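You operate a simulated robot arm through the tools that you are given. There is no shell and no other tool. Be economical: measure what you need, move in short steps, check, and stop when the job is done.

Carry out the task below with a simulated robot arm. There is one attempt and no reset: what you move stays moved.

TASK
Put things in order on the dining table top. At the end: the white small bottle (marked "LOTION") from the dining table top stands where the clear glass stood; the yoghurt pot from the dining table top is on the tin (marked "PEAS"); the clear glass from the dining table top is on the blue coaster; the tea sachet from the dining table top stands on top of the yellow soap bar; whatever was shut is shut again. Leave all else as you found it, and nothing knocked over.

It is judged by the outcome, as a careful person would: the job done as asked, and still so three seconds after it is handed in. It fails if anything else is knocked over, pushed out of place, dropped, spilled or broken.

THE ROBOT
A 7-joint arm with a two-finger parallel gripper, fixed in place. Base frame: the origin is at the foot of the arm, x ahead of it, y to its left, z up; the work surface is at about z = 0. Lengths are in m, angles in degrees, forces in N, time in s.
With the tool pointing down near the work surface it reaches from about 0.24 to 0.62 m from the base axis. Its first joint turns from -66.0 to 66.0 degrees. Payload 2.6 kg.
Tool frame: the origin (TCP) lies between the finger pads and is the grasp point; the fingertips stand 0.03 m ahead of it; z points along the fingers, y is the line along which they close. The gripper opens to 0.094 m. The fingers are 0.028 m wide and 0.01 m thick; the gripper's body (0.05 by 0.096 m) begins 0.055 m behind the TCP.
Orientation is told as [roll, pitch, yaw] about the base's x, y, z axes, in that order, counted from this pose: with the fingers straight down and closing along the base's y, the tool's x points along the base's -x, its y along +y and its z along -z.

THE INTERFACE
- The arm moves only by the tool step_arm. Its argument "targets" is one flat list of numbers, 7 for each row, row after row: the shift along the tool's x, y, z in units of 50 mm (1.0 is 50 mm), then the turn, a rotation vector about the tool's x, y, z in units of 6 degrees (1.0 is 6 degrees), then the finger opening in m, from 0 to 0.094. In form: [dx, dy, dz, ax, ay, az, grip, dx, dy, dz, ax, ay, az, grip, ...]. A call has 1 to 8 rows; each row shifts and turns the commanded pose from where the row before left it, along the tool's axes as they then stand. A call with a number of a shift or a turn outside -1 to 1 is refused whole. A row lasts 0.2 s, in which the tool goes at most 0.05 m and 8.6 degrees; a call with a longer step from one row to the next is refused whole, and so is a gripper value outside its range. A pose out of reach is approached as far as the arm can. The call stops where the force on the tool passes 40 N (or 10 N more than at its start, if that is more) or the arm is blocked; 0.2 s more then pass. The fingers move at their own pace (about 0.072 m/s each) and stop on an object; they squeeze with about 29 N. The grip force told is the motor's: it shows also when the fingers shut on nothing. Time passes only in rows, and 0.2 s behind the last, so rows that do not move let the fingers close. It gives the time, the measured TCP pose, the force on the tool (base axes), the opening and the grip force at its end, in the units of the frame above (readings bear some noise), and new pictures: "show" is both (left out), scene, wrist or none.
- Cameras (640 x 400 px; columns grow to the right, rows downward): "scene" is fixed at [0.0232, 0.4252, 0.5805]; the picture's right is [-0.87, -0.49, 0.00], its down [-0.25, 0.44, -0.86] and it looks along [0.43, -0.75, -0.51] (base axes); focal length 325 px, centre (320, 200). "wrist" rides on the gripper at [-0.037, 0, -0.058] in the tool frame; the picture's right is [0.00, -1.00, 0.00], its down [0.97, 0.00, -0.24] and it looks along [0.24, 0.00, 0.97] (tool axes); focal length 218 px, centre (320, 200).
- point_at(camera, pixels): for up to 12 pixels [column, row] of the newest picture of that camera ("zoom" is the newest enlarged one), the place [x, y, z] in the base frame of the surface seen there, good to about 0.002 m, but the place of the scene camera against the robot may be out by one fixed shift of up to 0.012 m in any direction. No time passes.
- close_up(camera, box): a new picture of the part [left, top, right, bottom] of that camera's present view, enlarged. No time passes.
- close_job(): hands the job in; it is judged then, once.

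Work in short steps. Measure before you move; look again where a grasp or a placing could have gone wrong, and mend it. You have 80 turns and 120 pictures in all, those below and enlarged ones among them. Open the gripper and draw the arm clear of the work before you hand the job in, unless the task says otherwise; then end with one line.

The tools are called after "Call:" as name(argument=value, ...) on one line, values as JSON. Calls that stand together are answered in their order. step_arm: Moves the arm, as the interface text tells. Its arguments: {"type":"object","properties":{"targets":{"type":"array","items":{"type":"number"}},"show":{"type":"string","enum":["both","scene","wrist","none"]}},"required":["targets"]} The other tools are called the same way: point_at (camera, pixels) gives the place of the surface under pixels of a picture; close_up (camera, box) takes an enlarged picture of a part of a camera's view; close_job () hands the job in.

At the start:

```text
time: 0.0
ee_pos: [0.3467, -0.1012, 0.3674]
tcp_rot: [0.0, 0.0, 0.0]
contact_force: [0.9, 0.5, 0.4]
width: 0.0939
gripper_force: 0.0
```

scene: 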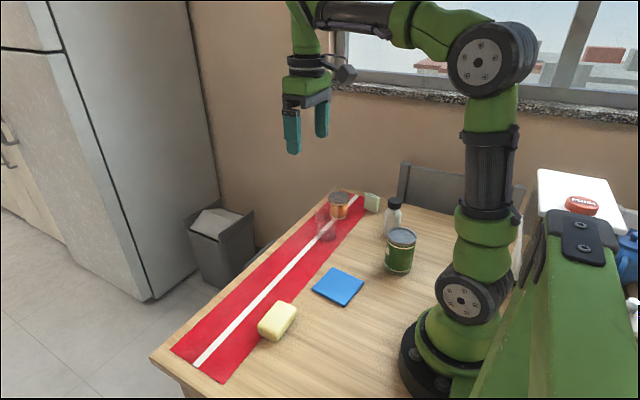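
wrist: 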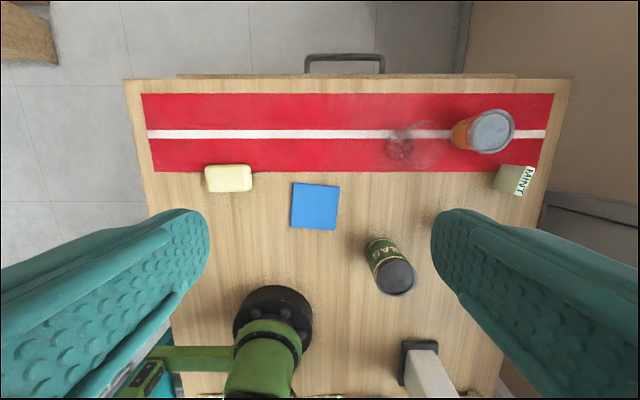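

The wrist view shows soap (228,178), coaster (315,206), tin (390,268), glass (405,145), an orange/grey pot (483,132) and a sachet (514,179). I'll enlarge both views and measure.

Call:
close_up(camera="scene", box=[240, 160, 440, 285])

Call:
close_up(camera="wrist", box=[340, 80, 580, 230])

Call:
point_at(camera="wrist", pixels=[[228, 178], [315, 206], [396, 277], [490, 132], [514, 179], [405, 145], [300, 260], [207, 190], [250, 168], [505, 168], [523, 185], [350, 200]])

Call:
point_at(camera="scene", pixels=[[277, 320], [338, 286], [402, 234], [394, 203], [394, 222], [371, 197], [340, 194], [340, 210], [326, 220], [316, 215], [372, 208], [327, 236]])

```text
3.20 times, centred on (340, 222) of scene
```

zoom: 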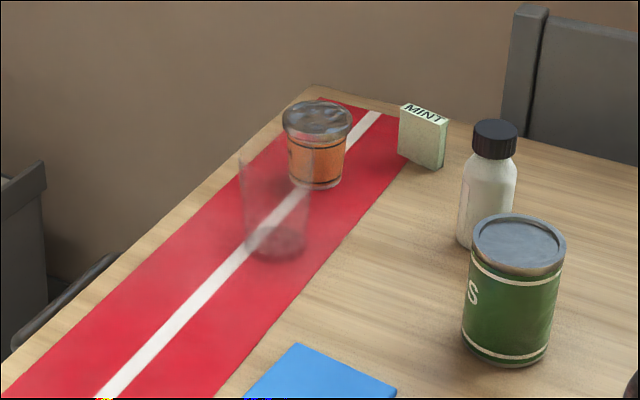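

```text
2.67 times, centred on (460, 155) of wrist
```

zoom: 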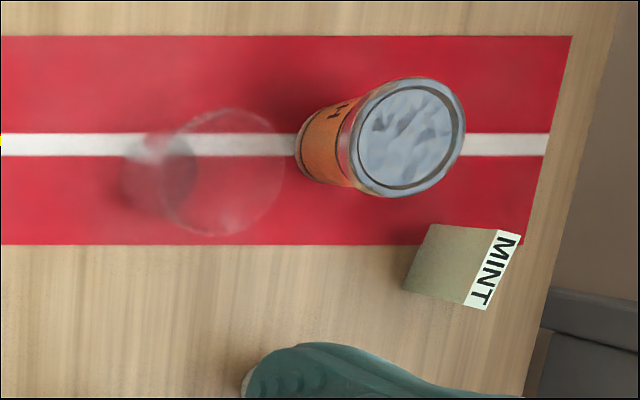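

```text
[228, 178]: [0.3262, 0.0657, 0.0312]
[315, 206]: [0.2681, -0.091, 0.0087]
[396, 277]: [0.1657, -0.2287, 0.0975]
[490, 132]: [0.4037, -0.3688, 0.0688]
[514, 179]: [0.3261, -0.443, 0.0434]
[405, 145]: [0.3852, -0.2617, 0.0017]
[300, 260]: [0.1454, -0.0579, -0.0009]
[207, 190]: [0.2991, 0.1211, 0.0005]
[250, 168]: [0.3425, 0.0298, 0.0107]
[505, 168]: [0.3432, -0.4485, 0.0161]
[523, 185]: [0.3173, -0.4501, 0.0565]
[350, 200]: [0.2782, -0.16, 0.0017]
```

```text
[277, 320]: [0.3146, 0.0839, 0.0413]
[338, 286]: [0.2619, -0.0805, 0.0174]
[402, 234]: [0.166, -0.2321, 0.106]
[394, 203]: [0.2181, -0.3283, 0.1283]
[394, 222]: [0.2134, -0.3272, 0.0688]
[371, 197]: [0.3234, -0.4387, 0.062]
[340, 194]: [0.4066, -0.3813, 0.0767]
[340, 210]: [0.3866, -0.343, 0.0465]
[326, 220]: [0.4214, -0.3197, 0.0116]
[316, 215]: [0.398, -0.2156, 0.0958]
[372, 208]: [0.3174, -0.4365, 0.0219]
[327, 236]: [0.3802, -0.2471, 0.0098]
```

Rough positions are known; I'll hover nearer to the glass, pot and sachet to measure them precisely.

Call:
step_arm(targets=[-0.15, -0.8, 0.1, 0, 0, 0, 0.094, -0.15, -0.8, 0.1, 0, 0, 0, 0.094, -0.15, -0.8, 0.1, 0, 0, 0, 0.094, -0.15, -0.8, 0.1, 0, 0, 0, 0.094, -0.15, -0.8, 0.1, 0, 0, 0, 0.094, 0, 0, 0, 0, 0, 0, 0.094])

```text
time: 1.4
ee_pos: [0.3848, -0.3007, 0.341]
tcp_rot: [-0.1, 0.0, 0.0]
contact_force: [0.2, -0.3, 0.0]
width: 0.0941
gripper_force: 0.0
```

scene: 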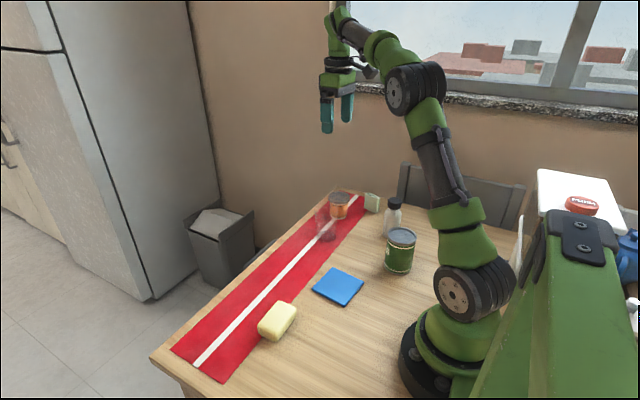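
wrist: 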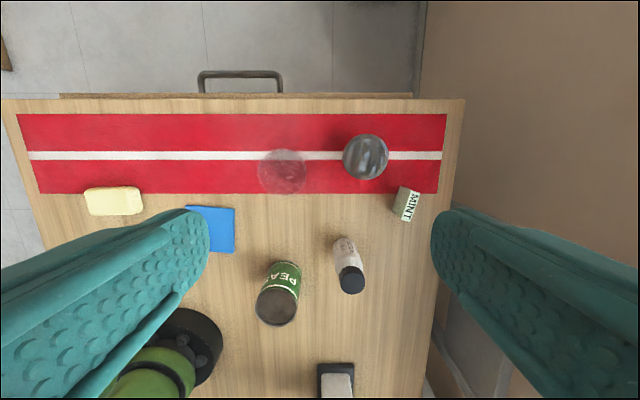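

Call:
close_up(camera="wrist", box=[240, 120, 440, 245])

Call:
close_up(camera="wrist", box=[240, 220, 400, 340])

Call:
point_at(camera="wrist", pixels=[[344, 157], [388, 157], [366, 136], [366, 179], [399, 187], [418, 192], [411, 221], [403, 220], [258, 307], [298, 307], [278, 325], [351, 281]])

Call:
point_at(camera="wrist", pixels=[[258, 172], [262, 172], [303, 172], [282, 152], [282, 193], [288, 173], [86, 190], [138, 188], [142, 208], [90, 214], [113, 195], [235, 208]])

```text
3.20 times, centred on (340, 182) of wrist
```

zoom: 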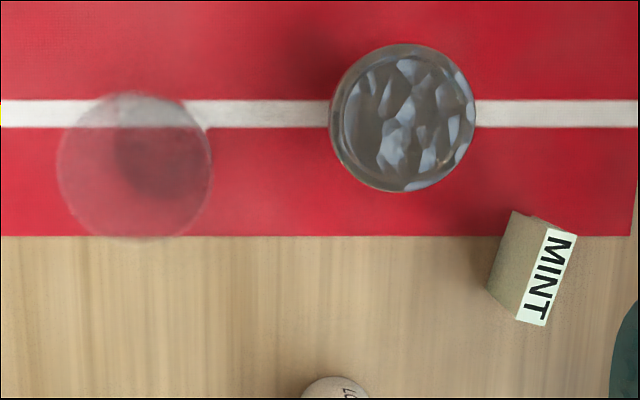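

```text
3.33 times, centred on (320, 280) of wrist
```

zoom: 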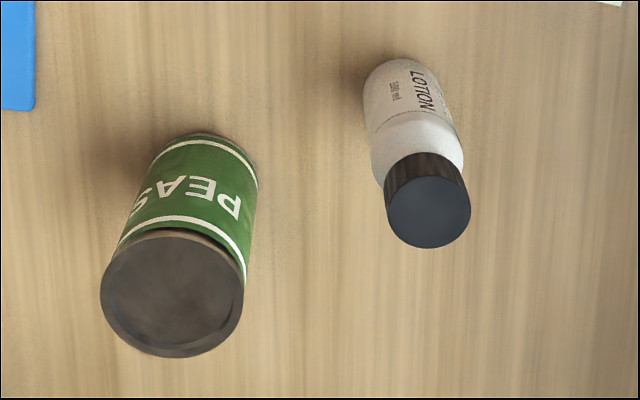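

```text
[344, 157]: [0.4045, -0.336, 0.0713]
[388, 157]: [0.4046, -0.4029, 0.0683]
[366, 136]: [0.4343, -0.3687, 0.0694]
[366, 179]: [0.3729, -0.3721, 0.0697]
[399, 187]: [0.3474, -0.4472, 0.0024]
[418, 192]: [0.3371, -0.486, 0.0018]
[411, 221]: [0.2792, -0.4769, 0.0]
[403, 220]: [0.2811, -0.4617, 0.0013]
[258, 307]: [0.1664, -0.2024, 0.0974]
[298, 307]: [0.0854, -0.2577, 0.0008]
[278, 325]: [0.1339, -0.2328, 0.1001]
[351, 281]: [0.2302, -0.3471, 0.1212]
```

```text
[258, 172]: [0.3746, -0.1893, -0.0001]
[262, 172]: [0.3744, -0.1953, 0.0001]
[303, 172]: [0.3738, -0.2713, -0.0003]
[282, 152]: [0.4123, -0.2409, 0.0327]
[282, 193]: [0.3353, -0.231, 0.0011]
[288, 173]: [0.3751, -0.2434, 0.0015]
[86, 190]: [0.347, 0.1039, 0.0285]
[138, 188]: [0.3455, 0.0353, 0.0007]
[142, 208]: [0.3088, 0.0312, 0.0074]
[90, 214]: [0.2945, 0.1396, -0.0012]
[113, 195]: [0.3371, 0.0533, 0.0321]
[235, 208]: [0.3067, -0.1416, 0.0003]
```

Geometry: glass about (0.387,-0.249), 0.10 tall; pot (0.404,-0.370); tin lid (0.167,-0.229,0.098); bottle (0.228,-0.347). I move above the glass.

Call:
step_arm(targets=[-0.044, 0.5, 0, 0, 0, 0, 0.094, 0, 0.534, 0.5, 0, 0, 0, 0.094, 0, 0, 0.8, 0, 0, 0, 0.094, 0, 0, 0.8, 0, 0, 0, 0.094, 0, 0, 0, 0, 0, 0, 0.094])

```text
time: 2.6
ee_pos: [0.3862, -0.2481, 0.2376]
tcp_rot: [0.1, 0.0, 0.0]
contact_force: [1.0, 0.4, 0.3]
width: 0.0938
gripper_force: 0.0
```

scene: 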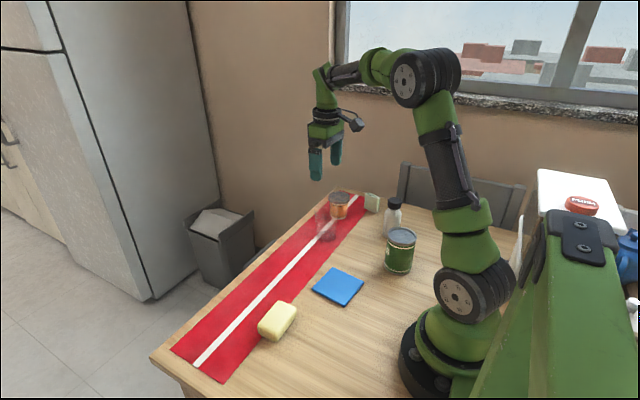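
wrist: 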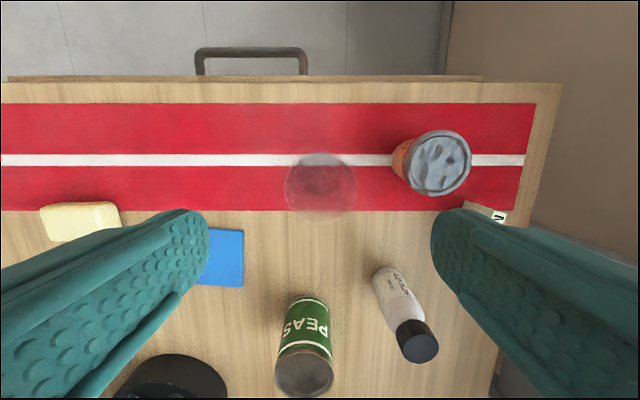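

The glass rim is centred between the fingers at (320,186). Descending to grip height and closing.

Call:
step_arm(targets=[-0.02, 0, 0.8, 0, 0, 0, 0.094, 0, 0, 0.8, 0, 0, 0, 0.094, 0, 0, 0.8, 0, 0, 0, 0.094, 0, 0, 0.6, 0, 0, 0, 0.094, 0, 0, 0.5, 0, 0, 0, 0.094, 0, 0, 0, 0, 0, 0, 0.094])

Call:
step_arm(targets=[0, 0, 0, 0, 0, 0, 0.05, 0, 0, 0, 0, 0, 0, 0.05, 0, 0, 0, 0, 0, 0, 0.05])

```text
time: 4.0
ee_pos: [0.3891, -0.2489, 0.0624]
tcp_rot: [0.0, 0.1, 0.0]
contact_force: [-0.2, -0.2, -0.8]
width: 0.0938
gripper_force: 0.0
```

scene: 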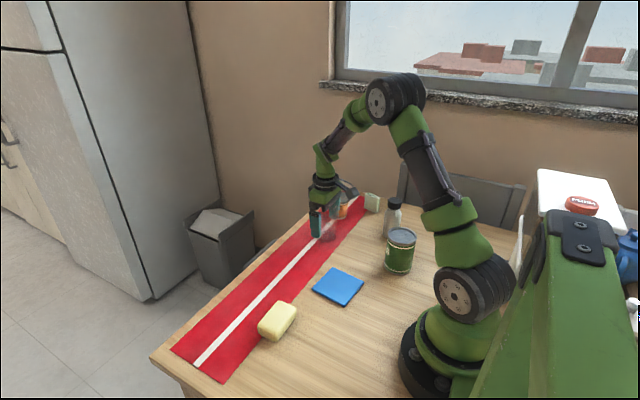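
wrist: 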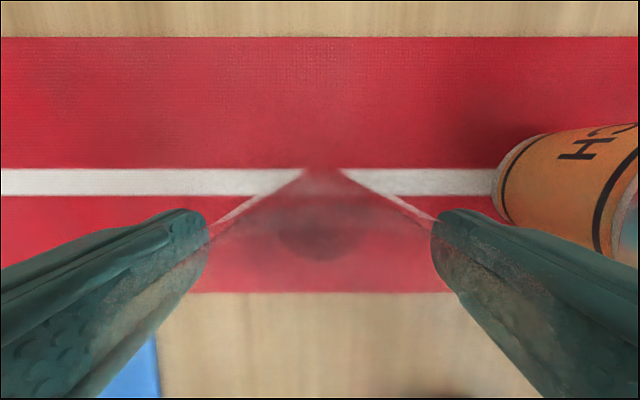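

```text
time: 4.8
ee_pos: [0.387, -0.2484, 0.0619]
tcp_rot: [-0.1, 0.0, 0.1]
contact_force: [0.6, -0.1, -0.3]
width: 0.0693
gripper_force: 29.1
```

scene: 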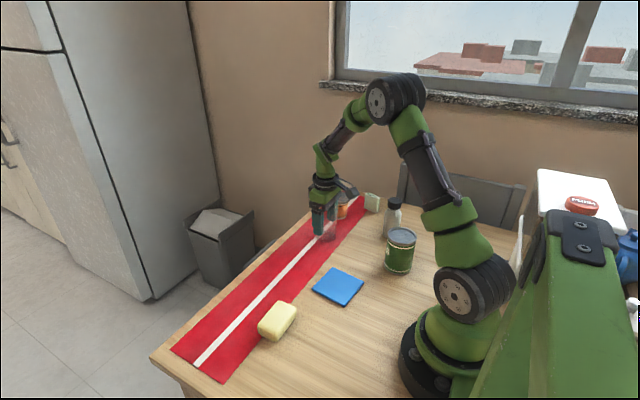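
wrist: 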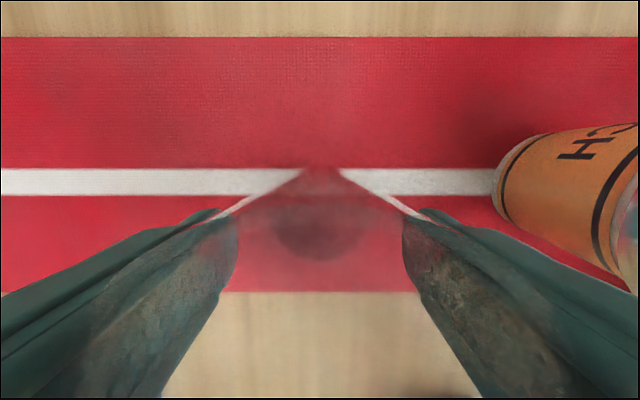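

Glass gripped (0.069 m, 29 N). Lift and carry over the coaster.

Call:
step_arm(targets=[0, 0, -0.5, 0, 0, 0, 0.05, 0, 0, -0.5, 0, 0, 0, 0.05, 0, 0, -0.6, 0, 0, 0, 0.05, 0.476, 0.628, 0, 0, 0, 0, 0.05, 0.476, 0.628, 0, 0, 0, 0, 0.05, 0.476, 0.628, 0, 0, 0, 0, 0.05, 0.476, 0.628, 0, 0, 0, 0, 0.05, 0.476, 0.628, 0, 0, 0, 0, 0.05])

```text
time: 6.6
ee_pos: [0.2686, -0.0933, 0.143]
tcp_rot: [0.1, 0.0, 0.0]
contact_force: [-0.2, 0.6, -2.3]
width: 0.0665
gripper_force: 29.0
```

scene: 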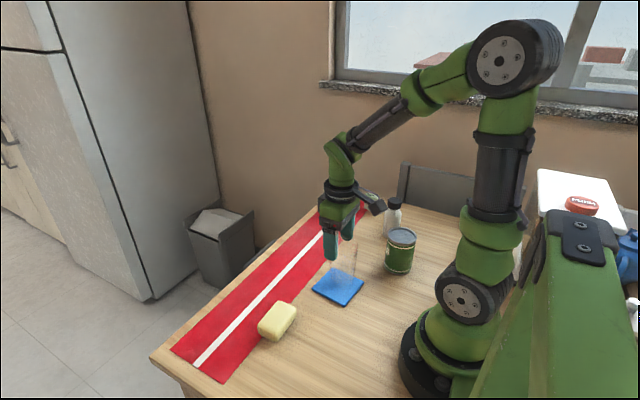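
wrist: 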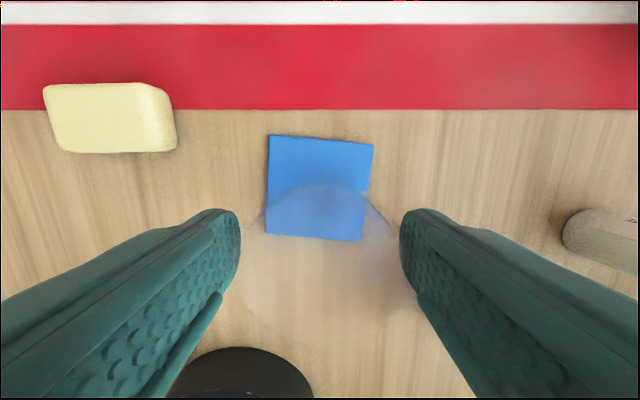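

Coaster centre measured at about (0.2687,-0.0915), right under the glass. Check the coaster's top height.

Call:
point_at(camera="wrist", pixels=[[300, 150], [350, 160], [280, 180], [278, 145], [240, 180]])

```text
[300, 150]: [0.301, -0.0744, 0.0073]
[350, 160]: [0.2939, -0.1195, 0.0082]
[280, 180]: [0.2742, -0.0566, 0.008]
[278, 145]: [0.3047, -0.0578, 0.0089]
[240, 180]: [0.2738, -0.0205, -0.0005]
```

Coaster top is z≈0.008; lower the glass 0.071 m to contact.

Call:
step_arm(targets=[0, 0.02, 0.6, 0, 0, 0, 0.05, 0, 0, 0.5, 0, 0, 0, 0.05, 0, 0, 0.3, 0, 0, 0, 0.05, 0, 0, 0, 0, 0, 0, 0.05], show="none")

```text
time: 7.1
ee_pos: [0.2708, -0.0963, 0.1131]
tcp_rot: [-0.6, -0.8, 0.0]
contact_force: [-2.8, -1.8, 11.2]
width: 0.067
gripper_force: 14.8
stopped in row 2: the force on the tool passed its limit (the readings are from after the stop); the commanded pose is now the measured one
```

It stopped early at z 0.113; look at what touched.

Call:
step_arm(targets=[0, 0, 0, 0, 0, 0, 0.05])

Call:
close_up(camera="scene", box=[270, 180, 430, 320])

```text
time: 7.5
ee_pos: [0.2711, -0.0967, 0.1129]
tcp_rot: [-0.7, -0.8, 0.1]
contact_force: [-2.5, -1.6, 15.0]
width: 0.0665
gripper_force: 29.0
```

scene: 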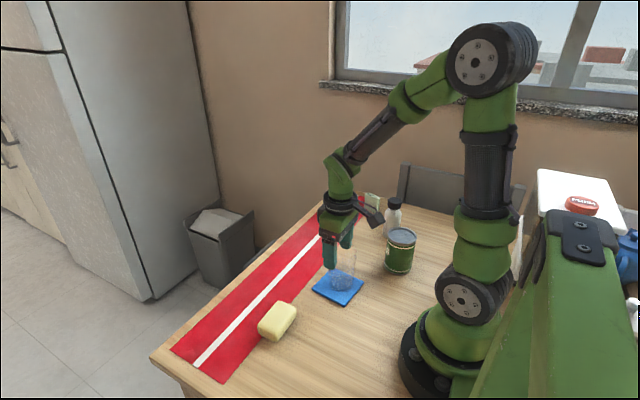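
wrist: 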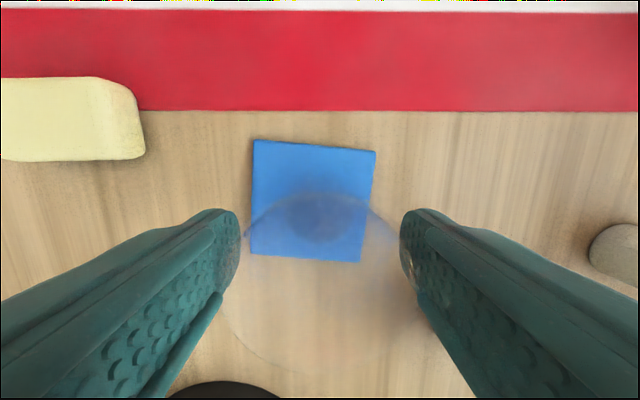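

```text
2.86 times, centred on (350, 250) of scene
```

zoom: 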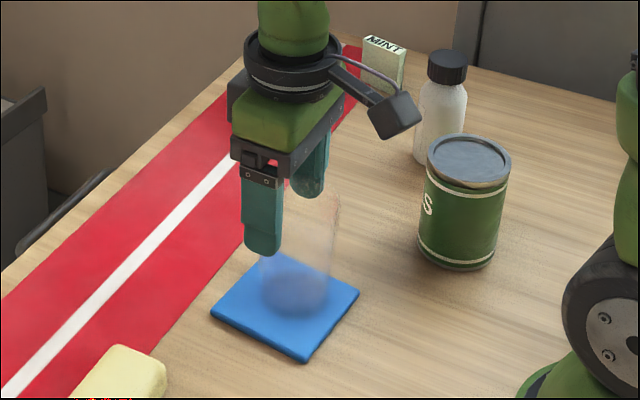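

The glass had slid lower in the fingers and its base now stands on the coaster. I'll release gently and look.

Call:
step_arm(targets=[0, 0, 0, 0, 0, 0, 0.075, 0, 0, 0, 0, 0, 0, 0.094, 0, 0, 0, 0, 0, 0, 0.094])

Call:
close_up(camera="scene", box=[290, 210, 390, 310])

```text
time: 8.3
ee_pos: [0.2715, -0.0958, 0.1121]
tcp_rot: [-0.5, -0.8, 0.1]
contact_force: [-0.6, -0.7, 0.7]
width: 0.094
gripper_force: 0.0
```

scene: 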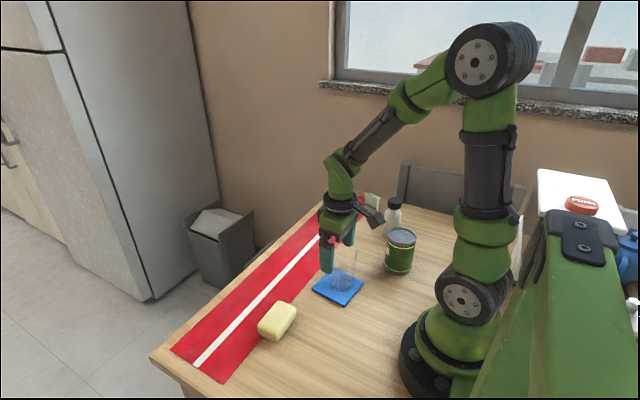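
wrist: 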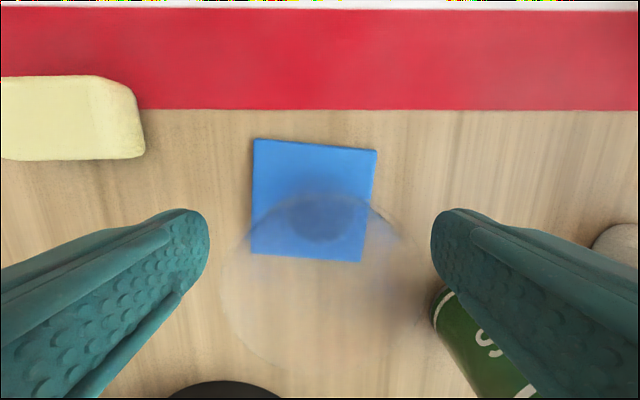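

```text
4.00 times, centred on (340, 260) of scene
```

zoom: 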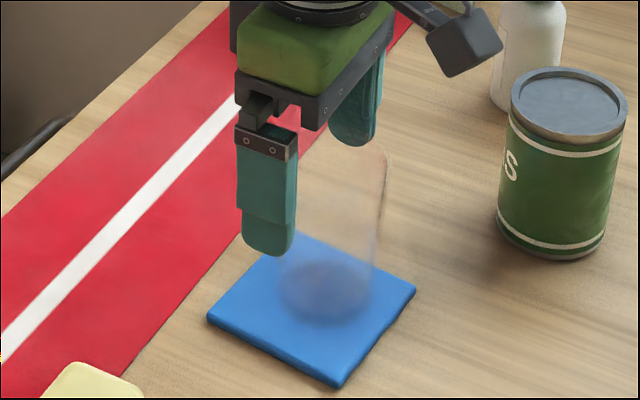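

Glass stands on the coaster. Lift straight clear, levelling the tool, and view from above.

Call:
step_arm(targets=[0, 0, -0.5, 0, 0, 0, 0.094, 0, 0, -0.6, 0, 0, 0, 0.094, 0, 0, -0.9, -0.083, 0.133, 0, 0.094, 0, 0, -0.9, 0, 0, 0, 0.094, 0, 0, 0, 0, 0, 0, 0.094])

Call:
close_up(camera="wrist", box=[220, 100, 420, 225])

Call:
close_up(camera="scene", box=[290, 210, 390, 310])

```text
time: 9.5
ee_pos: [0.2702, -0.0942, 0.2568]
tcp_rot: [-0.1, 0.1, 0.1]
contact_force: [-0.2, 0.2, -0.3]
width: 0.0939
gripper_force: 0.0
```

scene: 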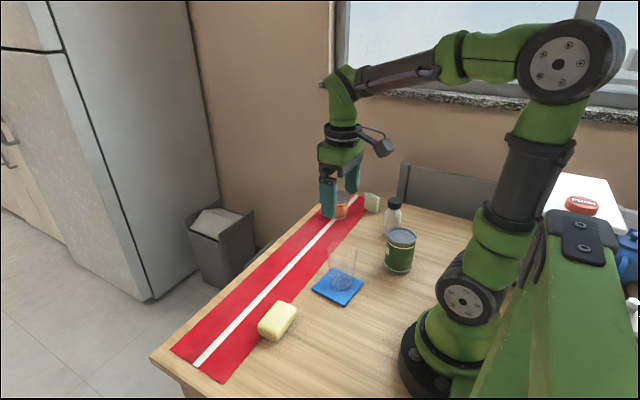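
wrist: 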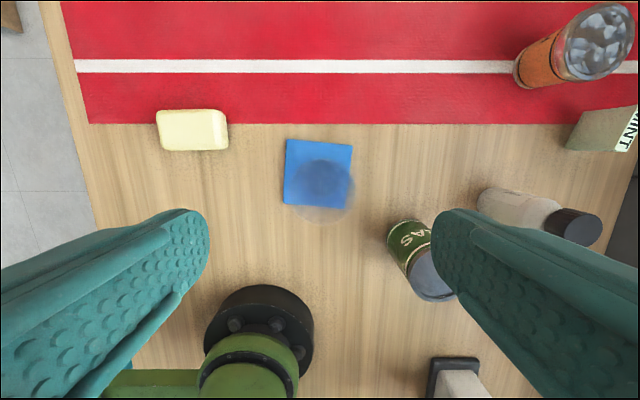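

```text
3.20 times, centred on (320, 162) of wrist
```

zoom: 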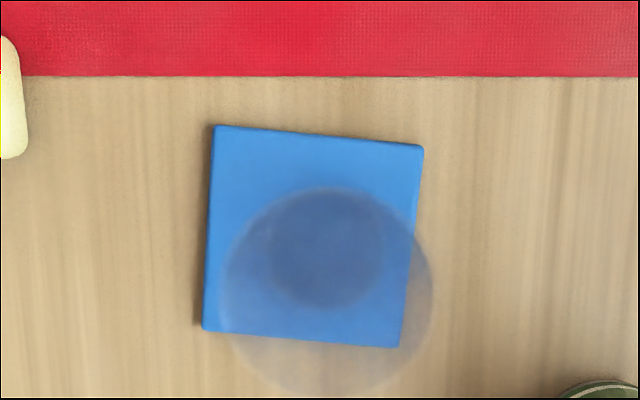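

```text
4.00 times, centred on (340, 260) of scene
```

zoom: 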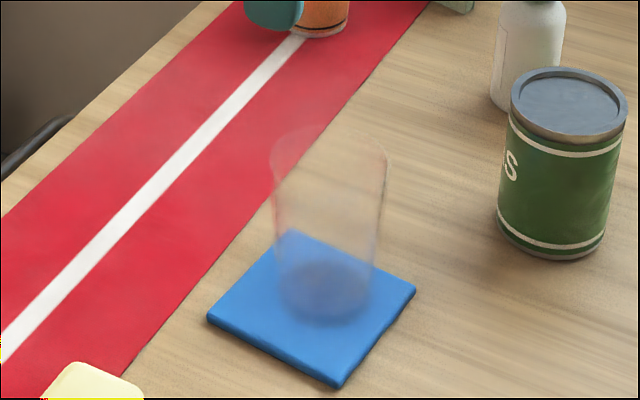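

Glass base is wholly on the coaster. Next the bottle: move above (0.228,-0.347).

Call:
step_arm(targets=[0.14, -0.843, 0, 0, 0, 0, 0.094, 0.14, -0.843, 0, 0, 0, 0, 0.094, 0.14, -0.843, 0, 0, 0, 0, 0.094, 0.14, -0.843, 0, 0, 0, 0, 0.094, 0.14, -0.843, 0, 0, 0, 0, 0.094, 0.14, -0.843, 0, 0, 0, 0, 0.094, 0, 0, 0, 0, 0, 0, 0.094])

Call:
close_up(camera="wrist", box=[220, 140, 420, 265])

```text
time: 11.1
ee_pos: [0.2286, -0.3487, 0.2586]
tcp_rot: [0.0, 0.2, 0.1]
contact_force: [1.2, 0.8, -0.9]
width: 0.0939
gripper_force: 0.1
```

scene: 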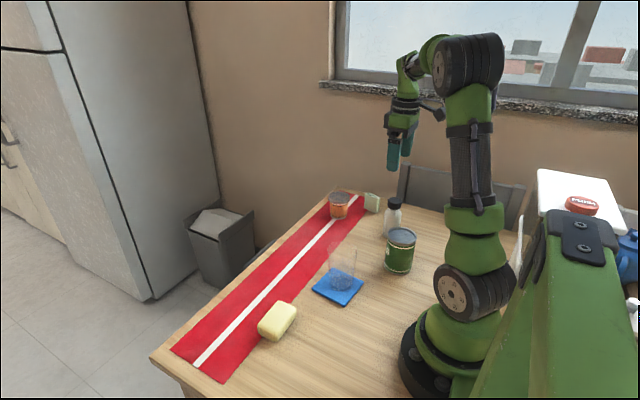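
wrist: 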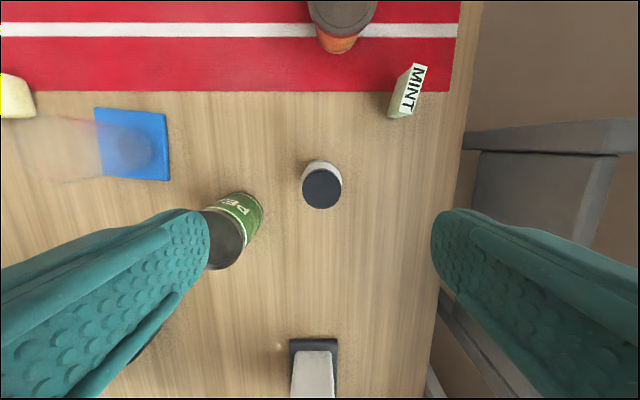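

```text
3.20 times, centred on (320, 202) of wrist
```

zoom: 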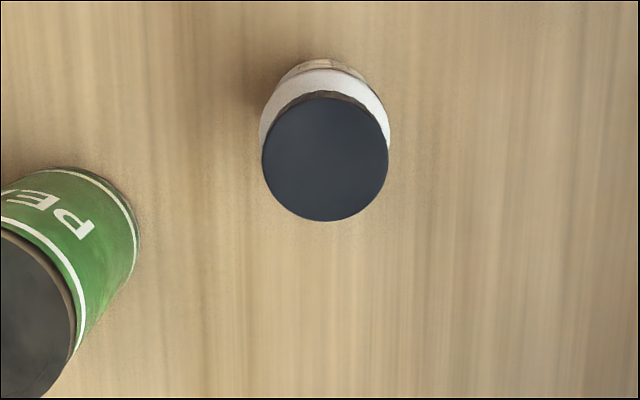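

Cap centred at (321.6,189) → (0.228,-0.350). Descend to z 0.076 and close.

Call:
step_arm(targets=[0, -0.02, 0.8, 0, 0, 0, 0.094, 0, 0, 0.8, 0, 0, 0, 0.094, 0, 0, 0.8, 0, 0, 0, 0.094, 0, 0, 0.7, 0, 0, 0, 0.094, 0, 0, 0.53, 0, 0, 0, 0.094, 0, 0, 0, 0, 0, 0, 0.094])

Call:
step_arm(targets=[0, 0, 0, 0, 0, 0, 0.03, 0, 0, 0, 0, 0, 0, 0.03, 0, 0, 0, 0, 0, 0, 0.03, 0, 0, 0, 0, 0, 0, 0.03, 0, 0, 0, 0, 0, 0, 0.03], show="scene")

```text
time: 12.5
ee_pos: [0.2279, -0.3498, 0.0762]
tcp_rot: [-0.1, 0.1, 0.1]
contact_force: [-0.4, 0.5, 0.2]
width: 0.094
gripper_force: 0.0
```

scene: 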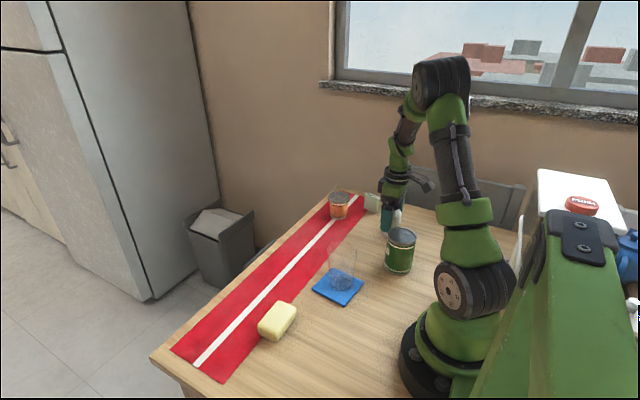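
wrist: 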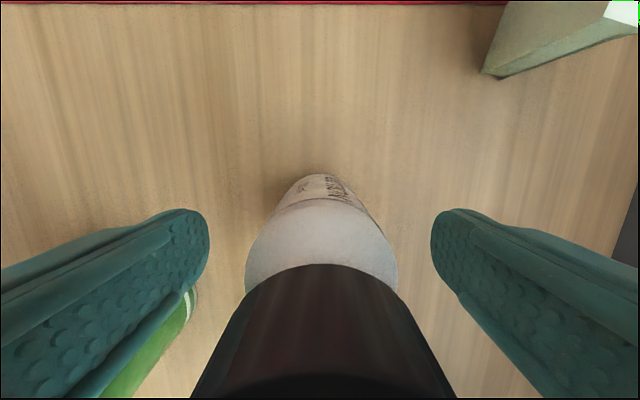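

```text
time: 13.7
ee_pos: [0.226, -0.3495, 0.0771]
tcp_rot: [-0.1, 0.0, 0.2]
contact_force: [-0.1, -0.6, 1.2]
width: 0.044
gripper_force: 28.9
```

scene: 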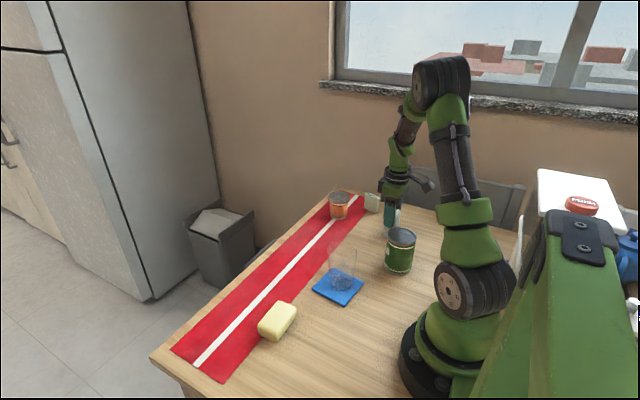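

Bottle gripped (0.044 m). Lift slowly, check for slip.

Call:
step_arm(targets=[0, 0, -0.2, 0, 0, 0, 0.03, 0, 0, -0.3, 0, 0, 0, 0.03, 0, 0, -0.4, 0, 0, 0, 0.03, 0, 0, -0.4, 0, 0, 0, 0.03, 0, 0, -0.4, 0, 0, 0, 0.03, 0, 0, -0.3, 0, 0, 0, 0.03, 0, 0, 0, 0, 0, 0, 0.03])

Call:
close_up(camera="scene", box=[340, 130, 440, 230])

```text
time: 15.3
ee_pos: [0.2269, -0.3482, 0.1777]
tcp_rot: [-0.1, 0.2, 0.2]
contact_force: [-0.2, -0.2, -1.2]
width: 0.0438
gripper_force: 29.2
```

scene: 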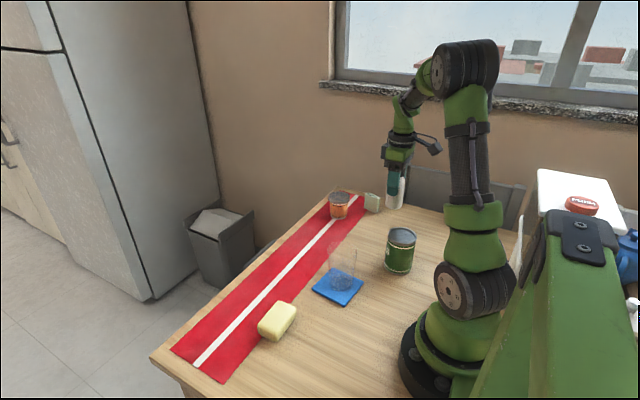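
wrist: 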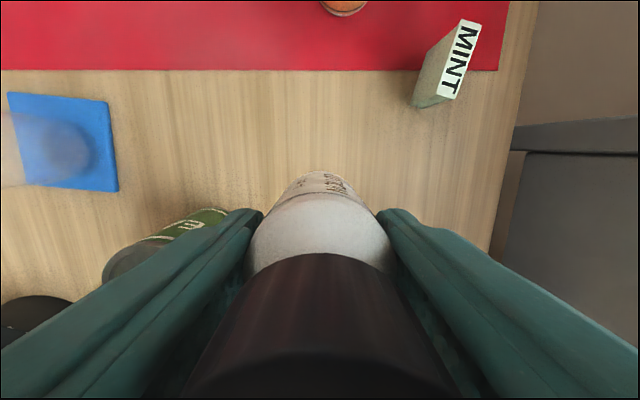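

```text
4.00 times, centred on (390, 180) of scene
```

zoom: 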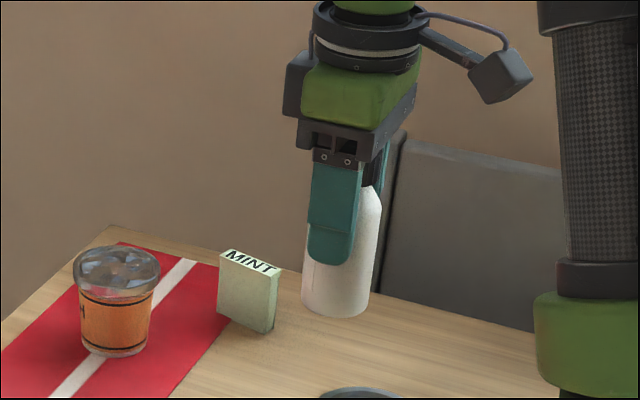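

No slip. Carry to the glass's old spot (0.387,-0.249) and lower partway.

Call:
step_arm(targets=[-0.64, 0.396, 0, 0, 0, 0, 0.03, -0.64, 0.396, 0, 0, 0, 0, 0.03, -0.64, 0.396, 0, 0, 0, 0, 0.03, -0.64, 0.396, 0, 0, 0, 0, 0.03, -0.64, 0.396, 0, 0, 0, 0, 0.03, 0, 0, 0.7, 0, 0, 0, 0.03, 0, 0, 0.7, 0, 0, 0, 0.03, 0, 0, 0, 0, 0, 0, 0.03])

```text
time: 17.1
ee_pos: [0.3896, -0.25, 0.1054]
tcp_rot: [0.0, 0.0, -0.1]
contact_force: [0.1, 0.2, -1.4]
width: 0.044
gripper_force: 28.5
```

scene: 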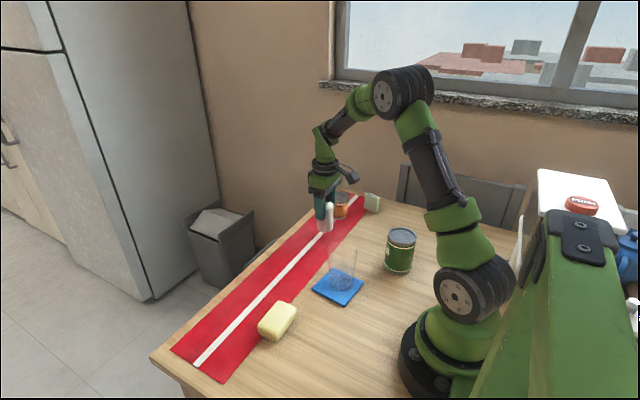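
wrist: 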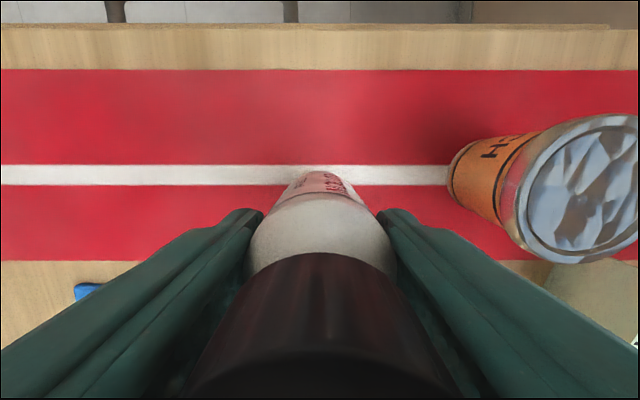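

Lower the last 27 mm gently.

Call:
step_arm(targets=[0.03, 0, 0.3, 0, 0, 0, 0.03, 0, 0, 0.2, 0, 0, 0, 0.03, 0, 0, 0.04, 0, 0, 0, 0.03, 0, 0, 0, 0, 0, 0, 0.03], show="none")

```text
time: 18.1
ee_pos: [0.3872, -0.2488, 0.0784]
tcp_rot: [0.0, 0.1, 0.0]
contact_force: [0.8, 0.3, -1.0]
width: 0.044
gripper_force: 29.6
```

No contact yet; ease down 1–2 mm more.

Call:
step_arm(targets=[0, 0, 0.02, 0, 0, 0, 0.03, 0, 0, 0.015, 0, 0, 0, 0.03, 0, 0, 0, 0, 0, 0, 0.03], show="none")

```text
time: 18.9
ee_pos: [0.3875, -0.2493, 0.0767]
tcp_rot: [-0.1, 0.1, 0.0]
contact_force: [0.7, -0.8, -1.1]
width: 0.044
gripper_force: 29.1
```

Call:
step_arm(targets=[0, 0, 0.02, 0, 0, 0, 0.03, 0, 0, 0, 0, 0, 0, 0.03], show="none")

```text
time: 19.5
ee_pos: [0.3859, -0.25, 0.0769]
tcp_rot: [-0.1, -0.1, 0.1]
contact_force: [-3.9, 1.4, 8.7]
width: 0.0441
gripper_force: 29.2
```

Contact (8.7 N). Release the bottle and lift clear.

Call:
step_arm(targets=[0, 0, 0, 0, 0, 0, 0.06, 0, 0, 0, 0, 0, 0, 0.094, 0, 0, 0, 0, 0, 0, 0.094, 0, 0, -0.5, 0, 0, 0, 0.094, 0, 0, -0.8, 0, 0, 0, 0.094, 0, 0, -0.9, 0, 0, 0, 0.094, 0, 0, -0.9, 0, 0, 0, 0.094, 0, 0, 0, 0, 0, 0, 0.094])

Call:
close_up(camera="wrist", box=[240, 120, 480, 270])

```text
time: 21.3
ee_pos: [0.3851, -0.2492, 0.2312]
tcp_rot: [-0.1, 0.0, 0.2]
contact_force: [0.5, 0.6, 0.0]
width: 0.0942
gripper_force: 0.1
```

scene: 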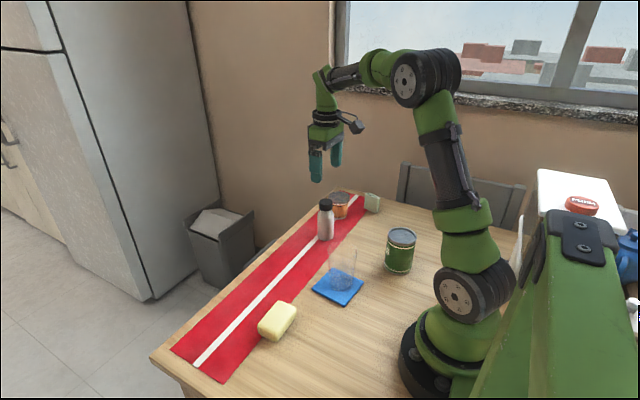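
wrist: 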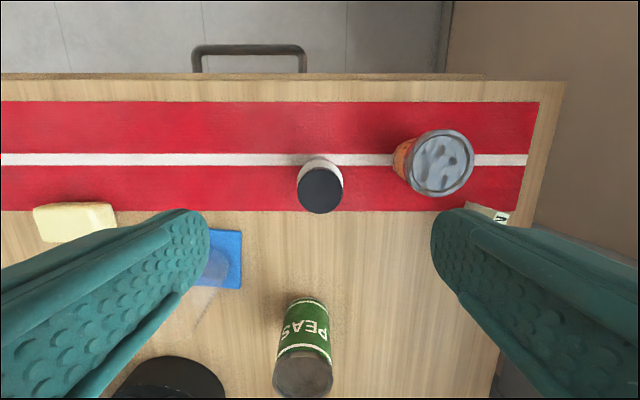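

```text
2.67 times, centred on (360, 195) of wrist
```

zoom: 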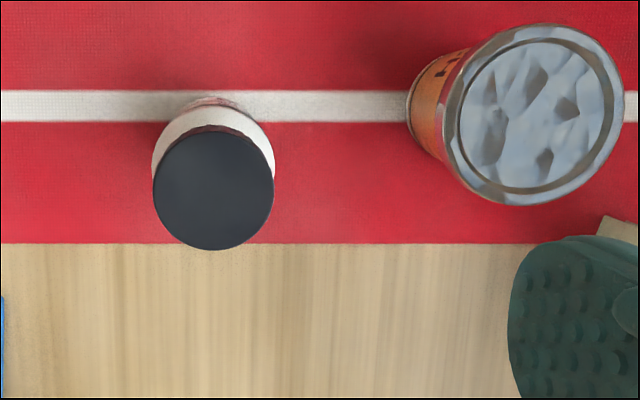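

Bottle stands well. Now the pot: look at its shape and move above it.

Call:
step_arm(targets=[-0.1, -0.6, 0, 0, 0, 0, 0.094, -0.1, -0.6, 0, 0, 0, 0, 0.094, -0.1, -0.6, 0, 0, 0, 0, 0.094, -0.1, -0.6, 0, 0, 0, 0, 0.094, 0, 0, 0, 0, 0, 0, 0.094])

Call:
close_up(camera="scene", box=[310, 170, 390, 230])

Call:
close_up(camera="wrist", box=[240, 120, 480, 270])

```text
time: 22.5
ee_pos: [0.4061, -0.3701, 0.2322]
tcp_rot: [0.0, 0.1, 0.1]
contact_force: [0.3, -1.1, 0.7]
width: 0.094
gripper_force: 0.1
```

scene: 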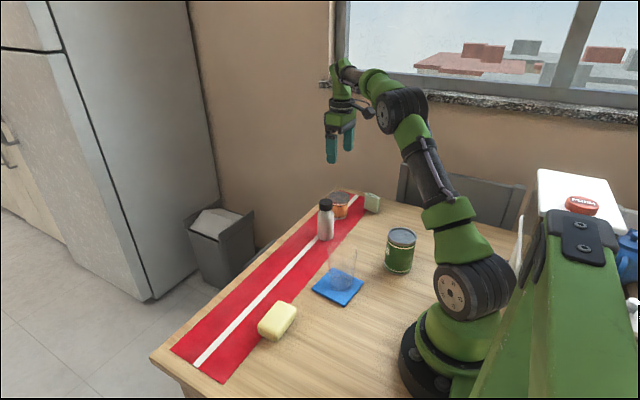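
wrist: 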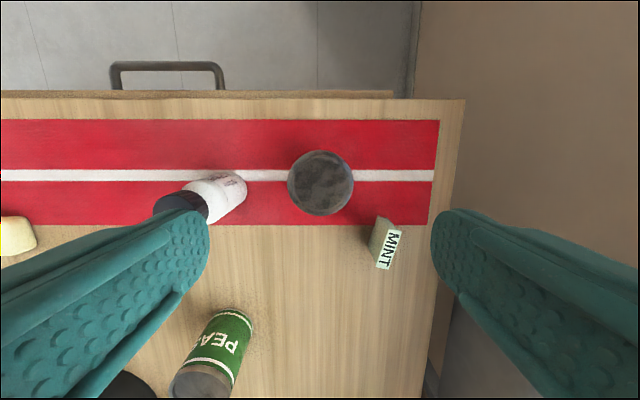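

```text
6.67 times, centred on (350, 200) of scene
```

zoom: 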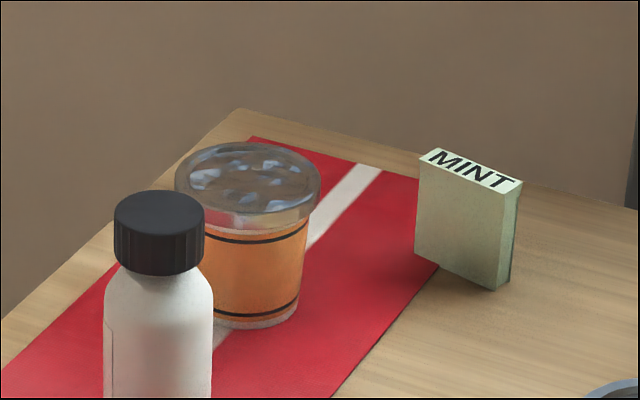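

```text
2.67 times, centred on (360, 195) of wrist
```

zoom: 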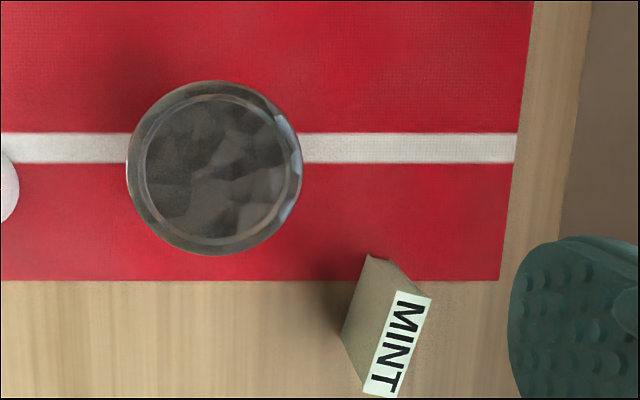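

Pot centred at (320,183). Descend to z≈0.058 (rim band within pads) and close.

Call:
step_arm(targets=[0, 0, 0.8, 0, 0, 0, 0.094, 0, 0, 0.8, 0, 0, 0, 0.094, 0, 0, 0.8, 0, 0, 0, 0.094, 0, 0, 0.6, 0, 0, 0, 0.094, 0, 0, 0.48, 0, 0, 0, 0.094, 0, 0, 0, 0, 0, 0, 0.094], show="wrist")

Call:
step_arm(targets=[0, 0, 0, 0, 0, 0, 0.05, 0, 0, 0, 0, 0, 0, 0.05, 0, 0, 0, 0, 0, 0, 0.05, 0, 0, 0, 0, 0, 0, 0.05], show="wrist")

```text
time: 23.9
ee_pos: [0.4056, -0.3701, 0.057]
tcp_rot: [-0.1, 0.0, 0.0]
contact_force: [-0.5, 0.0, 0.0]
width: 0.0941
gripper_force: 0.1
```

wrist: 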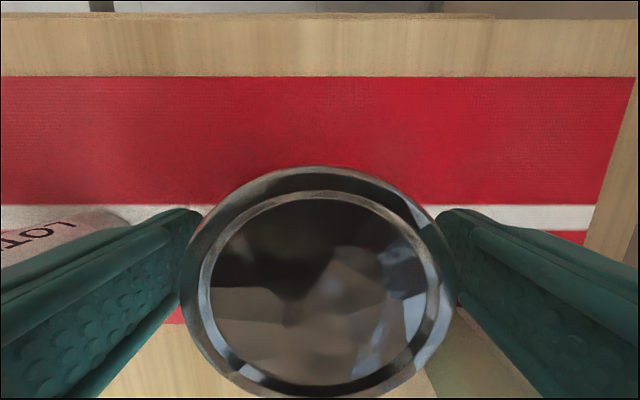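

```text
time: 24.9
ee_pos: [0.4067, -0.3699, 0.057]
tcp_rot: [-0.1, 0.0, 0.0]
contact_force: [0.3, -0.1, 0.7]
width: 0.0667
gripper_force: 29.0
```

wrist: 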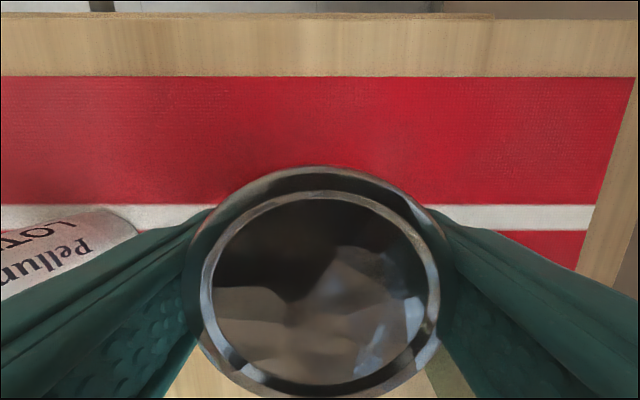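

Pot gripped (0.0667 m). Lift slowly and check for slip.

Call:
step_arm(targets=[0, 0, -0.15, 0, 0, 0, 0.05, 0, 0, -0.3, 0, 0, 0, 0.05, 0, 0, -0.4, 0, 0, 0, 0.05, 0, 0, -0.5, 0, 0, 0, 0.05, 0, 0, -0.6, 0, 0, 0, 0.05, 0, 0, -0.6, 0, 0, 0, 0.05, 0, 0, -0.3, 0, 0, 0, 0.05, 0, 0, 0, 0, 0, 0, 0.05])

Call:
close_up(camera="scene", box=[300, 110, 400, 210])

```text
time: 26.7
ee_pos: [0.4065, -0.3696, 0.2003]
tcp_rot: [-0.2, 0.1, 0.1]
contact_force: [-0.3, 1.0, -1.7]
width: 0.0667
gripper_force: 28.6
```

scene: 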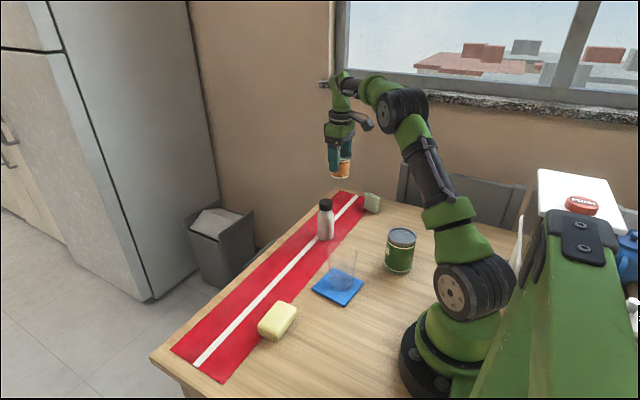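
wrist: 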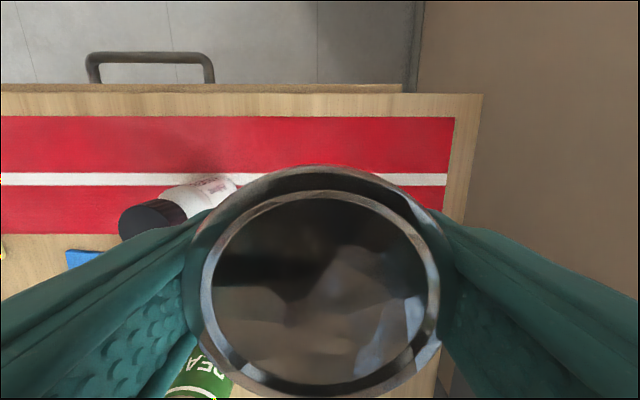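

```text
4.00 times, centred on (350, 160) of scene
```

zoom: 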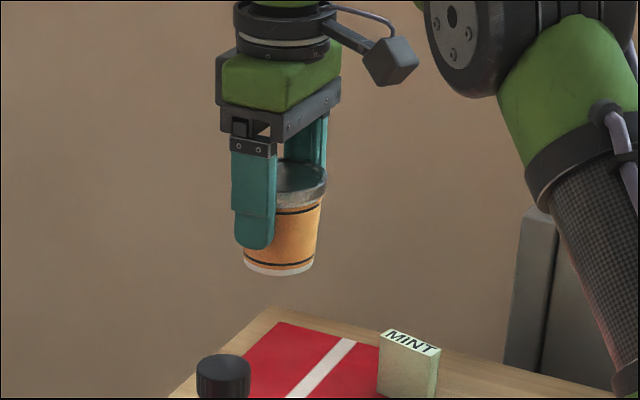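

No slip. Carry to above the tin lid.

Call:
step_arm(targets=[0.684, 0.401, 0, 0, 0, 0, 0.05, 0.684, 0.401, 0, 0, 0, 0, 0.05, 0.684, 0.401, 0, 0, 0, 0, 0.05, 0.684, 0.401, 0, 0, 0, 0, 0.05, 0.684, 0.401, 0, 0, 0, 0, 0.05, 0.684, 0.401, 0, 0, 0, 0, 0.05, 0.684, 0.401, 0, 0, 0, 0, 0.05, 0, 0, 0, 0, 0, 0, 0.05])

Call:
close_up(camera="scene", box=[350, 170, 450, 290])

```text
time: 28.5
ee_pos: [0.1669, -0.2278, 0.1991]
tcp_rot: [-0.1, 0.1, 0.1]
contact_force: [1.0, 0.5, -1.9]
width: 0.067
gripper_force: 28.9
```

scene: 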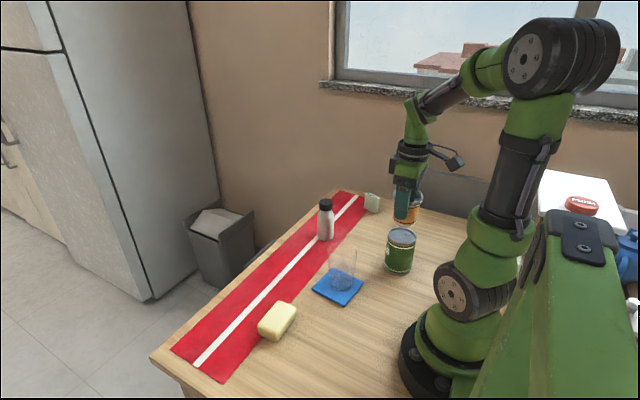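
wrist: 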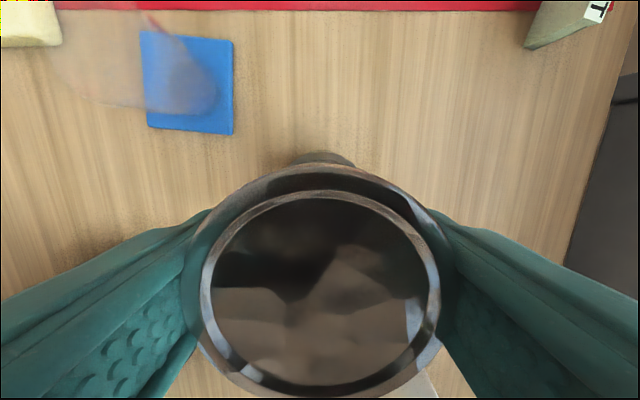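

```text
3.33 times, centred on (400, 230) of scene
```

zoom: 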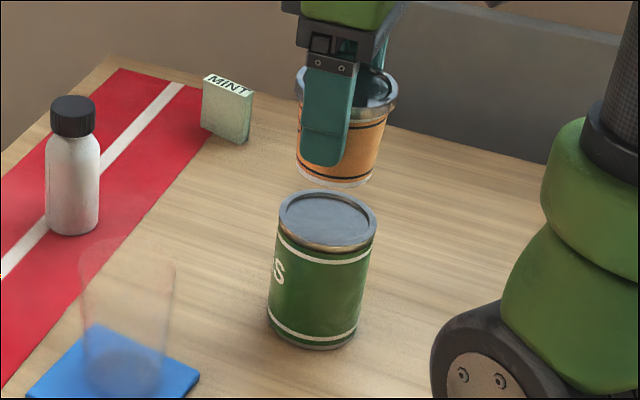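

Pot is aligned over the tin. Lower 40 mm, then creep to contact.

Call:
step_arm(targets=[0, -0.02, 0.4, 0, 0, 0, 0.05, 0, 0, 0.3, 0, 0, 0, 0.05, 0, 0, 0.1, 0, 0, 0, 0.05, 0, 0, 0.03, 0, 0, 0, 0.05, 0, 0, 0, 0, 0, 0, 0.05], show="none")

Call:
close_up(camera="scene", box=[350, 170, 450, 290])

```text
time: 29.7
ee_pos: [0.1679, -0.2287, 0.158]
tcp_rot: [0.0, 0.1, 0.1]
contact_force: [0.3, 0.2, -0.9]
width: 0.0669
gripper_force: 29.0
```

```text
3.33 times, centred on (400, 230) of scene
```

zoom: 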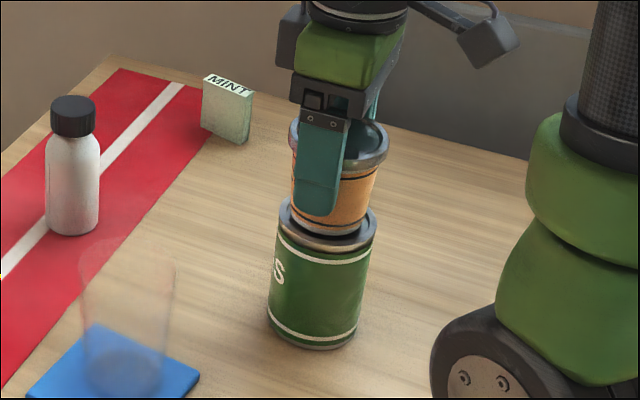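

Call:
step_arm(targets=[0, 0, 0.03, 0, 0, 0, 0.05, 0, 0, 0.02, 0, 0, 0, 0.05, 0, 0, 0, 0, 0, 0, 0.05], show="none")

```text
time: 30.5
ee_pos: [0.1687, -0.2307, 0.1564]
tcp_rot: [-0.2, 0.0, 0.1]
contact_force: [-4.7, 4.1, 23.0]
width: 0.0669
gripper_force: 28.9
```

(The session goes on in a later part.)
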